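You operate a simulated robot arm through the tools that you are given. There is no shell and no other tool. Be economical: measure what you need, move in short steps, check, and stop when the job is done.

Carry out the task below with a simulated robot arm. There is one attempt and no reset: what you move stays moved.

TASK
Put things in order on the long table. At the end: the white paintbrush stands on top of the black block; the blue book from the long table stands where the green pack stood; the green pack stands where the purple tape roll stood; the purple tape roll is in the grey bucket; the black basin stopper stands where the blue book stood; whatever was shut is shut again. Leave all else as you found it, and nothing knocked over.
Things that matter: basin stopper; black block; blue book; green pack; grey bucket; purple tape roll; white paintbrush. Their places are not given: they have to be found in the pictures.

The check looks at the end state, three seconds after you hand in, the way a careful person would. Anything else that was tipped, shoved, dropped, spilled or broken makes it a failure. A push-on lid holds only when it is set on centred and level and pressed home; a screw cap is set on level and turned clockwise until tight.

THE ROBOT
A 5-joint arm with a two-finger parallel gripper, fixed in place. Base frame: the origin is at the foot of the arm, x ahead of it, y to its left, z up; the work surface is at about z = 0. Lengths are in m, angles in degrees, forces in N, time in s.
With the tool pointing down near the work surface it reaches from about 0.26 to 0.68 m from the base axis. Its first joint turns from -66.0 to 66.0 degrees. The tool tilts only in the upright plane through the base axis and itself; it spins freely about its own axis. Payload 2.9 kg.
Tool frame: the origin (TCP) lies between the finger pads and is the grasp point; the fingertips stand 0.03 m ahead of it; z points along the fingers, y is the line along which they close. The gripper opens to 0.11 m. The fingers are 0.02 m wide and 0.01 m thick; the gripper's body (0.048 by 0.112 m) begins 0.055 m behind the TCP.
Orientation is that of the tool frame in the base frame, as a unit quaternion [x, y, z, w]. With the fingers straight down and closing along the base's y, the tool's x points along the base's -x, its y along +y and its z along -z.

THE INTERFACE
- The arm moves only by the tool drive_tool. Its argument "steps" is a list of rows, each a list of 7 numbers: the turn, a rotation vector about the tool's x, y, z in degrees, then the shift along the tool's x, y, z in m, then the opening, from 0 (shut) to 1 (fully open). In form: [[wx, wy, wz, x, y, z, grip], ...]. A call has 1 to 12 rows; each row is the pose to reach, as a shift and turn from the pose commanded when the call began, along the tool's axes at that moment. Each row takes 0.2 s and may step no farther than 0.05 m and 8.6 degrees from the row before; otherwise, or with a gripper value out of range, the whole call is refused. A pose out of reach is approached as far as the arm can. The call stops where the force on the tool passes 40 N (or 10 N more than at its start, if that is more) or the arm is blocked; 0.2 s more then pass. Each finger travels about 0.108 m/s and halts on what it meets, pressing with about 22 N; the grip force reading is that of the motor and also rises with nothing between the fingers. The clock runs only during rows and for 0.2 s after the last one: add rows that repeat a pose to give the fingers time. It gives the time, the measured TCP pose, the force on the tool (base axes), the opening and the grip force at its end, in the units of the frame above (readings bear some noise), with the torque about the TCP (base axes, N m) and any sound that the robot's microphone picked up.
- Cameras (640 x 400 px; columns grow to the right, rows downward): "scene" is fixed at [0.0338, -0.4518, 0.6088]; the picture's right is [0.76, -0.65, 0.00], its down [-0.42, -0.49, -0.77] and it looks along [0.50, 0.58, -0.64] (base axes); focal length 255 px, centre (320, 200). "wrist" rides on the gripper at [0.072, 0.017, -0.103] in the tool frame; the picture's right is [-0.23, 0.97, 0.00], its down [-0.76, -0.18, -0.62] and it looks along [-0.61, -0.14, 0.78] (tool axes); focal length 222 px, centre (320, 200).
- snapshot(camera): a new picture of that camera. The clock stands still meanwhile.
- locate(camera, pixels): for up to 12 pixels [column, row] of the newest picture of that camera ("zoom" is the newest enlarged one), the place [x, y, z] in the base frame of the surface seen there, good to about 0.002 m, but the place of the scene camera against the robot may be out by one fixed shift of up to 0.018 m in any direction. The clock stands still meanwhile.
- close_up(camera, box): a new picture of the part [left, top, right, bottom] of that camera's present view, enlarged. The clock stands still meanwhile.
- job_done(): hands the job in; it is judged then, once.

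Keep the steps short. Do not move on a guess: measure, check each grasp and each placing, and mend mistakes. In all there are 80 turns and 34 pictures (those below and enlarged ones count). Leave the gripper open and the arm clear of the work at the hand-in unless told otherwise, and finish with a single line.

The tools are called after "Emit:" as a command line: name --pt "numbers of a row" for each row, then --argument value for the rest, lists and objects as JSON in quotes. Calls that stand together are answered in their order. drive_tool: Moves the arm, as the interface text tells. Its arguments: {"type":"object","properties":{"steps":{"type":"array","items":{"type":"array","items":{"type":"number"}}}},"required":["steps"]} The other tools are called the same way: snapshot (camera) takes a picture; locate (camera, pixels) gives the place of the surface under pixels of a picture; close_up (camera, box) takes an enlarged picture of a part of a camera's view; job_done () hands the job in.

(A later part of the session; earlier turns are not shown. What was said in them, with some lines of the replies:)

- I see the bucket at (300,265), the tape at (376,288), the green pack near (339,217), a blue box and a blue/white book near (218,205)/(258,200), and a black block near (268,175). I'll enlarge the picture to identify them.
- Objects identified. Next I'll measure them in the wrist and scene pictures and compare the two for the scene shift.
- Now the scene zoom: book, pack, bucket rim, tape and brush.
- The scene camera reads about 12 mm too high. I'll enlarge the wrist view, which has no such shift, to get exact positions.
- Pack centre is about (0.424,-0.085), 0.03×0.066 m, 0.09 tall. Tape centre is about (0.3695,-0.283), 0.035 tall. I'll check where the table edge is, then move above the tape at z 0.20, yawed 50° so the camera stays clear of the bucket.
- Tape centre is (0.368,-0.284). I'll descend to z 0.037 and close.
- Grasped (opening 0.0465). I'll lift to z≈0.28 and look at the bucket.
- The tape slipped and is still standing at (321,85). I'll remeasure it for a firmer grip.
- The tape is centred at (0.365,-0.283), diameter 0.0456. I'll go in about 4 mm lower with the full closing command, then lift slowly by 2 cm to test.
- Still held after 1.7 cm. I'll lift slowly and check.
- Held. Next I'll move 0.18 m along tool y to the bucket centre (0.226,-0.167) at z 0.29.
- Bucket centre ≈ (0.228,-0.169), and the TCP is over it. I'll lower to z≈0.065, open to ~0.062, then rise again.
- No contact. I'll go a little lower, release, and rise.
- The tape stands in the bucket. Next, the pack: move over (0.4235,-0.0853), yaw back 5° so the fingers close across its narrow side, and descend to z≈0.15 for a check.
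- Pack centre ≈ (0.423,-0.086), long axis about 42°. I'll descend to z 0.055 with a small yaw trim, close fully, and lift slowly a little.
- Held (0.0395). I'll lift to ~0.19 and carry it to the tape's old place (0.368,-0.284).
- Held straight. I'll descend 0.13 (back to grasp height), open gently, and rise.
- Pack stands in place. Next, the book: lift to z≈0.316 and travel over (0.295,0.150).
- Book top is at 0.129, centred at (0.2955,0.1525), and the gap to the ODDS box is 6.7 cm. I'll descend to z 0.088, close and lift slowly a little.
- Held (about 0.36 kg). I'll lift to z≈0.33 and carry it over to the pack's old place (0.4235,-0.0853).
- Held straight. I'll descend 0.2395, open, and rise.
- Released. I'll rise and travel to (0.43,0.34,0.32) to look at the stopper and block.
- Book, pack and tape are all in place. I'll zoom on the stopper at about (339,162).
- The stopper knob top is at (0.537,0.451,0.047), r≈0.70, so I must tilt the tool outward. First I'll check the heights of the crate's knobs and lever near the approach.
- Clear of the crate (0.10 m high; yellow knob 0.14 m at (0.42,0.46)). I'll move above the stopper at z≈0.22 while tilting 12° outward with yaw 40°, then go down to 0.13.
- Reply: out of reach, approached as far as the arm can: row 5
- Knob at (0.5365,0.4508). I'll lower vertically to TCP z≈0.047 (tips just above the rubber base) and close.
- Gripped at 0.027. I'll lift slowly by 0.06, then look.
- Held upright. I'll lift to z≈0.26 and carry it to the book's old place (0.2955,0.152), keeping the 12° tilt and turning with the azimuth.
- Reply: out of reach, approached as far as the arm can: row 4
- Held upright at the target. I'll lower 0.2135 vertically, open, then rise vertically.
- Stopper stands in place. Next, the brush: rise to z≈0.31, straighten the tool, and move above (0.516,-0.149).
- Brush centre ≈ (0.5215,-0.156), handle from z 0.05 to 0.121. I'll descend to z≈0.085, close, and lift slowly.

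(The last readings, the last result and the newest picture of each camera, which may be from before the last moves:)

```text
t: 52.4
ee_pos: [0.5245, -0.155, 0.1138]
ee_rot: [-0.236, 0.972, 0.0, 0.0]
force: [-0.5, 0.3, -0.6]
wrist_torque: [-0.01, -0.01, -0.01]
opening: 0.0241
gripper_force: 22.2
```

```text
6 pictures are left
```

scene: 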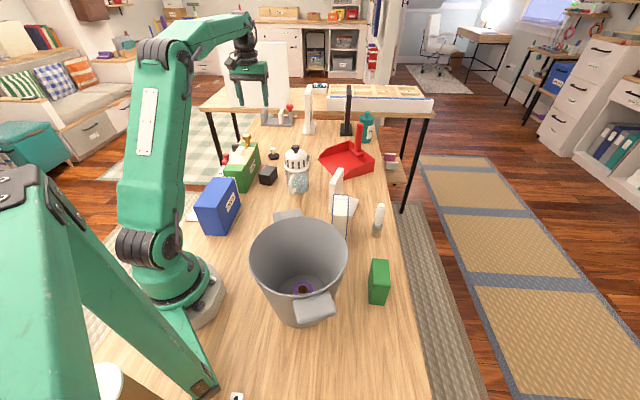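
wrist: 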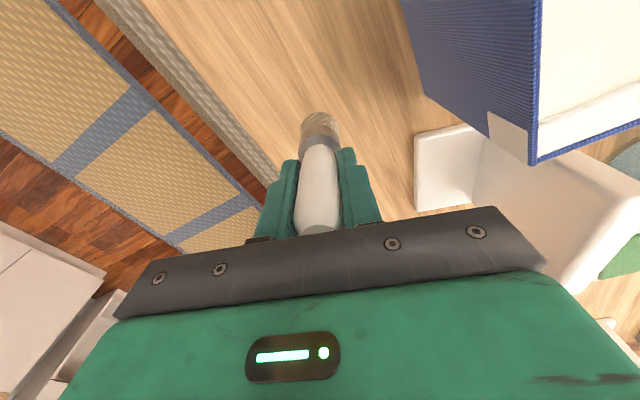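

Held upright. I'll lift to z≈0.31 and travel toward the block (0.422,0.311).

Emit:
drive_tool --pt "0 0 0 0 0 -0.04 0" --pt "0 0 0 0 0 -0.085 0" --pt "0 0 0 0 0 -0.13 0" --pt "0 0 0 0 0 -0.175 0" --pt "0 0 0 0 0 -0.21 0" --pt "0 0 0 -0.0124 0.046 -0.21 0" --pt "0 0 0 -0.0249 0.0921 -0.21 0" --pt "0 0 0 -0.0373 0.1381 -0.21 0" --pt "0 0 0 -0.0497 0.1842 -0.21 0" --pt "0 0 0 -0.0622 0.2302 -0.21 0" --pt "0 0 0 -0.0746 0.2762 -0.21 0" --pt "0 0 0 -0.087 0.3223 -0.21 0"

Emit:
drive_tool --pt "0 0 0 -0.0124 0.046 0 0" --pt "0 0 0 -0.0249 0.0921 0 0" --pt "0 0 0 -0.0373 0.1381 0 0" --pt "0 0 0 -0.0373 0.1381 0 0"

Emit:
snapshot --camera "wrist"

```text
t: 55.0
ee_pos: [0.4513, 0.1724, 0.3238]
ee_rot: [-0.234, 0.972, 0.0, 0.0]
force: [-0.6, 0.5, -0.3]
wrist_torque: [-0.04, 0.01, 0.0]
opening: 0.024
gripper_force: 21.7
```

```text
t: 56.0
ee_pos: [0.4192, 0.3133, 0.3226]
ee_rot: [-0.236, 0.972, 0.0, 0.0]
force: [-0.5, -0.2, -0.5]
wrist_torque: [-0.03, 0.01, 0.01]
opening: 0.0238
gripper_force: 21.6
```

```text
5 pictures are left
```

wrist: 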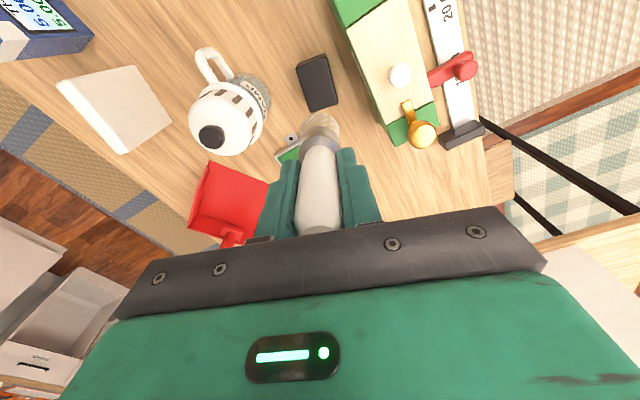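

Emit:
locate --camera "wrist" --pixels '[[299, 66], [326, 57], [337, 101], [311, 108], [318, 83]]'

```text
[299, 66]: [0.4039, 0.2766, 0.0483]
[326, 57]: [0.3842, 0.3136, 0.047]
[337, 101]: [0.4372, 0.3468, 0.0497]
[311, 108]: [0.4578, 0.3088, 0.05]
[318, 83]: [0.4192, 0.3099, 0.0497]
```

Block centre (0.421,0.3115), top at z 0.0495. The brush bottom is at 0.2405 now. I'll lower 0.187 first, leaving a 4 mm gap.

Emit:
drive_tool --pt "0 0 0 -0.001 -0.001 0.045 0" --pt "0 0 0 -0.001 -0.001 0.09 0" --pt "0 0 0 -0.001 -0.001 0.13 0" --pt "0 0 0 -0.001 -0.001 0.16 0" --pt "0 0 0 -0.001 -0.001 0.178 0" --pt "0 0 0 -0.001 -0.001 0.187 0" --pt "0 0 0 -0.001 -0.001 0.187 0"

Emit:
close_up --camera "wrist" --box '[240, 60, 400, 160]'

```text
t: 57.6
ee_pos: [0.4241, 0.3107, 0.1368]
ee_rot: [-0.236, 0.972, 0.0, 0.0]
force: [-1.4, 0.4, -0.6]
wrist_torque: [0.04, -0.03, 0.01]
opening: 0.0236
gripper_force: 21.8
```

```text
4.00 times, centred on (320, 110) of wrist
```

zoom: 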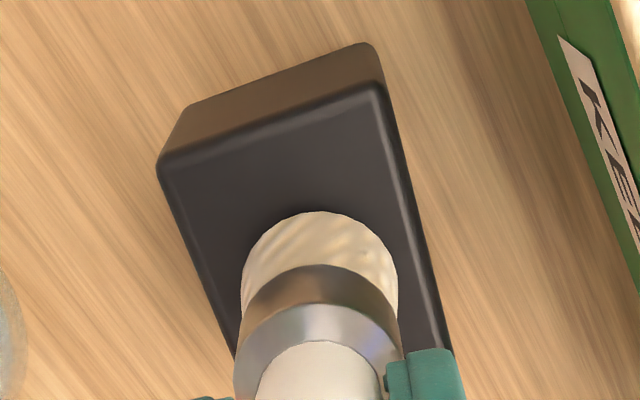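

The brush is over the block's middle. I'll lower in 1 mm steps to contact.

Emit:
drive_tool --pt "0 0 0 0 0 0.0015 0" --pt "0 0 0 0 0 0.0025 0" --pt "0 0 0 0 0 0.0035 0" --pt "0 0 0 0 0 0.004 0" --pt "0 0 0 0 0 0.004 0"

```text
t: 58.8
ee_pos: [0.4242, 0.3114, 0.1336]
ee_rot: [-0.235, 0.972, 0.0, 0.0]
force: [-1.2, -1.5, 8.5]
wrist_torque: [-0.1, 0.17, -0.03]
opening: 0.0239
gripper_force: 22.1
```

Contact felt (8.5 N). I'll ease 0.5 mm, open, and rise.

Emit:
drive_tool --pt "0 0 0 0 0 -0.0006 0" --pt "0 0 0 0 0 -0.0006 0.27" --pt "0 0 0 0 0 -0.0006 0.5" --pt "0 0 0 0 0 -0.0006 0.5" --pt "0 0 0 0 0 -0.03 0.5" --pt "0 0 0 0 0 -0.07 0.5" --pt "0 0 0 0 0 -0.115 0.5" --pt "0 0 0 0 0 -0.16 0.5" --pt "0 0 0 0.03 0 -0.19 0.5" --pt "0 0 0 0.07 0 -0.2 0.7" --pt "0 0 0 0.11 0 -0.2 0.9"

Emit:
snapshot --camera "scene"

Emit:
snapshot --camera "wrist"

```text
t: 61.2
ee_pos: [0.3254, 0.2578, 0.3336]
ee_rot: [-0.235, 0.972, 0.0, 0.0]
force: [0.7, 0.5, -0.5]
wrist_torque: [0.03, -0.01, 0.02]
opening: 0.099
gripper_force: 0.1
```

```text
3 pictures are left
```

scene: 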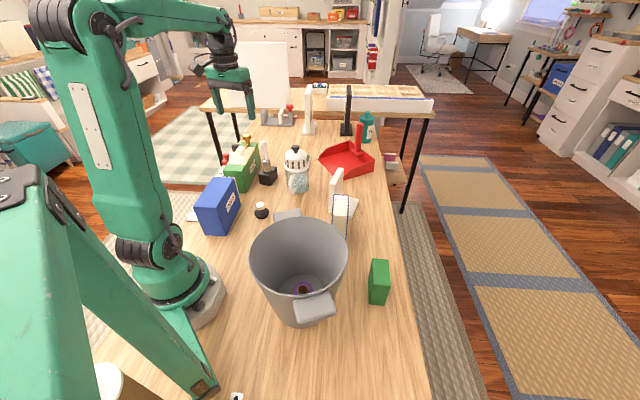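

```text
2 pictures are left
```

wrist: 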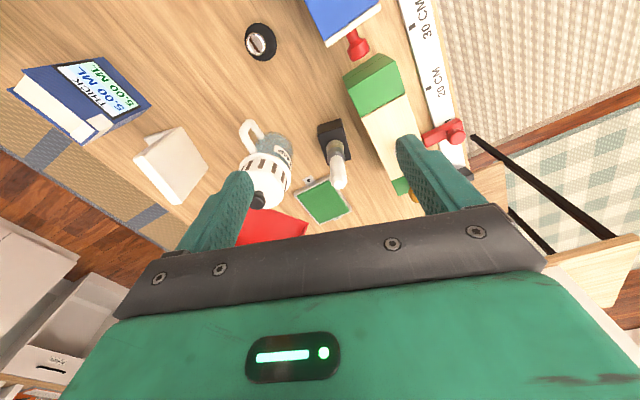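

All are in place. The bucket seems a few pixels off from the start, so I'll compare using the same enlarged box.

Emit:
close_up --camera "scene" --box '[170, 170, 410, 320]'

```text
2.67 times, centred on (290, 245) of scene
```

zoom: 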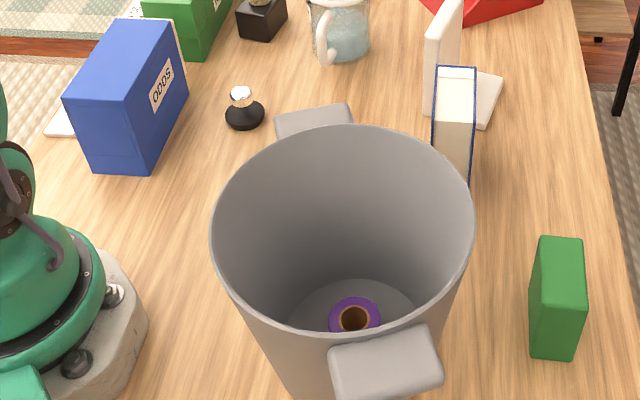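

Emit:
locate --camera "zoom" --pixels '[[213, 210], [471, 205], [345, 126], [330, 336], [315, 108], [385, 357], [300, 308], [415, 300], [355, 305], [243, 93], [243, 120], [555, 240]]'

```text
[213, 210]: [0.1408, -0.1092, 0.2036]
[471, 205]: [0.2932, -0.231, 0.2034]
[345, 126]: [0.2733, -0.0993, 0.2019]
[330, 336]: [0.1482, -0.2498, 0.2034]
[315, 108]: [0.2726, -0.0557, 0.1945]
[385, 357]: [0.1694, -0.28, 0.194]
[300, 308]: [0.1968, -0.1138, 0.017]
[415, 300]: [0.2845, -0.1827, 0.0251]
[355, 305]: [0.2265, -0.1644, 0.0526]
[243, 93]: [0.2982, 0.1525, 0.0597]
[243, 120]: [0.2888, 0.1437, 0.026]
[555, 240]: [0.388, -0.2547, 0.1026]
```

The bucket has shifted about 11 mm in direction (-0.0085,-0.0068), probably nudged by the camera housing while I lowered the tape. I'll mend that by pushing it back gently from inside with an opened finger, stopping on force. First I move over its centre at z≈0.33 with the fingers opening along the push line (39°).

Emit:
drive_tool --pt "0 0 7.8 0.0209 -0.0428 0 1" --pt "0 0 15.6 0.0417 -0.0856 0 1" --pt "0 0 23.4 0.0626 -0.1283 0 1" --pt "0 0 31.2 0.0834 -0.1711 0 1" --pt "0 0 39 0.1043 -0.2139 0 1" --pt "0 0 46.8 0.142 -0.2386 0 1" --pt "0 0 54.6 0.1798 -0.2632 0 1" --pt "0 0 62.4 0.2175 -0.2879 0 1" --pt "0 0 70.2 0.2553 -0.3126 0 1" --pt "0 0 78 0.293 -0.3372 0 1" --pt "0 0 78 0.293 -0.3372 0 1"

```text
t: 63.6
ee_pos: [0.2194, -0.1743, 0.3329]
ee_rot: [0.429, 0.903, 0.0, 0.0]
force: [0.0, 0.2, -0.6]
wrist_torque: [0.01, 0.01, 0.0]
opening: 0.11
gripper_force: 0.0
```

I'll lower to z≈0.13 inside the bucket, with the opening at 0.9 for clearance.

Emit:
drive_tool --pt "0 0 0 0 0 0.0 0.9" --pt "0 0 0 0 0 0.045 0.9" --pt "0 0 0 0 0 0.09 0.9" --pt "0 0 0 0 0 0.13 0.9" --pt "0 0 0 0 0 0.17 0.9" --pt "0 0 0 0 0 0.203 0.9" --pt "0 0 0 0 0 0.203 0.9"

Emit:
drive_tool --pt "0 0 0 0 0.004 0 0.9" --pt "0 0 0 0 0.008 0 0.9" --pt "0 0 0 0 0.008 0 0.9"

```text
t: 65.2
ee_pos: [0.2195, -0.1749, 0.1305]
ee_rot: [0.429, 0.903, 0.0, 0.0]
force: [0.2, 0.3, -0.2]
wrist_torque: [-0.01, -0.01, -0.03]
opening: 0.0988
gripper_force: 0.0
```

```text
t: 66.0
ee_pos: [0.2263, -0.1696, 0.1305]
ee_rot: [0.43, 0.903, -0.001, 0.0]
force: [0.6, -0.6, -0.8]
wrist_torque: [0.02, 0.01, -0.02]
opening: 0.0989
gripper_force: 0.1
```

No contact yet. I'll creep in 3 mm steps, reading the force after each.

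Emit:
drive_tool --pt "0 0 0 0 0.003 0 0.9" --pt "0 0 0 0 0.003 0 0.9"

Emit:
drive_tool --pt "0 0 0 0 0.003 0 0.9" --pt "0 0 0 0 0.003 0 0.9"

Emit:
drive_tool --pt "0 0 0 0 0.003 0 0.9" --pt "0 0 0 0 0.003 0 0.9"

```text
t: 66.6
ee_pos: [0.2279, -0.1668, 0.1315]
ee_rot: [0.429, 0.903, 0.0, 0.0]
force: [0.2, -0.6, -0.2]
wrist_torque: [0.0, 0.0, -0.02]
opening: 0.099
gripper_force: 0.2
```

```text
t: 67.2
ee_pos: [0.23, -0.1649, 0.1295]
ee_rot: [0.429, 0.903, -0.001, 0.0]
force: [-1.7, -1.2, 0.4]
wrist_torque: [0.09, -0.07, 0.0]
opening: 0.0983
gripper_force: 0.0
```

```text
t: 67.8
ee_pos: [0.2327, -0.1625, 0.1307]
ee_rot: [0.429, 0.903, 0.0, 0.0]
force: [-1.9, -0.7, 0.3]
wrist_torque: [0.06, -0.02, 0.0]
opening: 0.0979
gripper_force: 0.1
```

Contact came at about 12.5 mm of travel and the bucket slides with about 2 N. I'll push 7 mm more, back off, lift clear, and compare with the last picture.

Emit:
drive_tool --pt "0 0 0 0 0.003 0 0.9" --pt "0 0 0 0 0.0055 0 0.9" --pt "0 0 0 0 0.0075 0 0.9" --pt "0 0 0 0 0.0075 0 0.9"

Emit:
drive_tool --pt "0 0 0 0 -0.005 0 0.9" --pt "0 0 0 0 -0.012 0 0.9" --pt "0 0 0 0 -0.012 -0.045 0.9" --pt "0 0 0 0 -0.012 -0.09 0.9" --pt "0 0 0 0 -0.012 -0.135 0.9" --pt "0 0 0 0 -0.012 -0.18 0.9" --pt "0 0 0 0 -0.012 -0.22 0.9" --pt "0 0 0 -0.02 0.03 -0.23 0.9" --pt "0 0 0 -0.04 0.07 -0.24 0.9" --pt "0 0 0 -0.04 0.11 -0.24 0.9" --pt "0 0 0 -0.04 0.15 -0.24 0.9" --pt "0 0 0 -0.04 0.19 -0.24 0.9"

Emit:
close_up --camera "scene" --box '[170, 170, 410, 320]'

```text
t: 68.8
ee_pos: [0.2382, -0.1586, 0.1304]
ee_rot: [0.428, 0.904, 0.0, 0.0]
force: [-1.1, -0.2, 2.1]
wrist_torque: [0.0, -0.04, 0.03]
opening: 0.098
gripper_force: 0.1
```

```text
t: 71.4
ee_pos: [0.4097, -0.0689, 0.3714]
ee_rot: [0.429, 0.903, 0.0, 0.0]
force: [1.3, -0.7, -0.3]
wrist_torque: [-0.01, -0.02, 0.0]
opening: 0.0988
gripper_force: 0.0
```

```text
2.67 times, centred on (290, 245) of scene
```

zoom: 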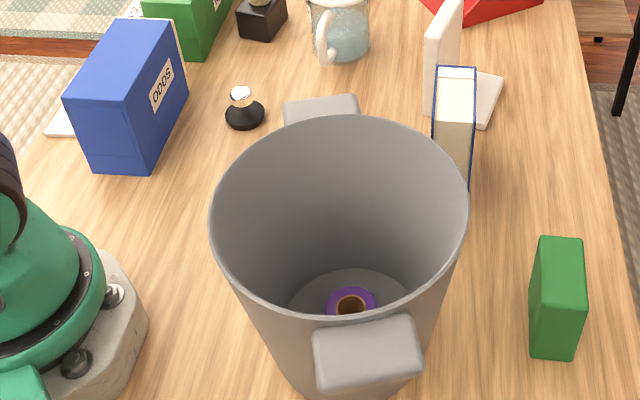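

Emit:
locate --camera "zoom" --pixels '[[213, 198], [467, 192], [340, 118], [325, 322], [325, 100], [370, 338], [296, 300], [412, 300], [350, 300], [322, 108], [366, 352], [440, 130]]'

```text
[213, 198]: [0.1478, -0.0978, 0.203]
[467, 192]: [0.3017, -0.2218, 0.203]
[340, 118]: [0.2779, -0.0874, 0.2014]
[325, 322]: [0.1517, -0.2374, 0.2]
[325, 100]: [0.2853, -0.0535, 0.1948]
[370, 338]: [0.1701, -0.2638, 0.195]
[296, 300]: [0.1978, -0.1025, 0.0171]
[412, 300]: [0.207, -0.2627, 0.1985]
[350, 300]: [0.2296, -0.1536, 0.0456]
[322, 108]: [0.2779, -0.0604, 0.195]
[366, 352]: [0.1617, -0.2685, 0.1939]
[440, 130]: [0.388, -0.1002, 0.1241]
```

The bucket is back within about 4 mm and 3° of where it was, with the tape still standing in it. Everything else stands in place: brush on block, stopper at the book's place, book at the pack's, pack at the tape's. The arm is clear and the gripper open, so I'm handing in.

Emit:
job_done

```text
The job is handed in.
```

The job is handed in with all five items where you asked and standing upright, but I nudged the grey bucket about 11 mm by accident and pushed it back to only within about 4 mm and 3° of where it started.
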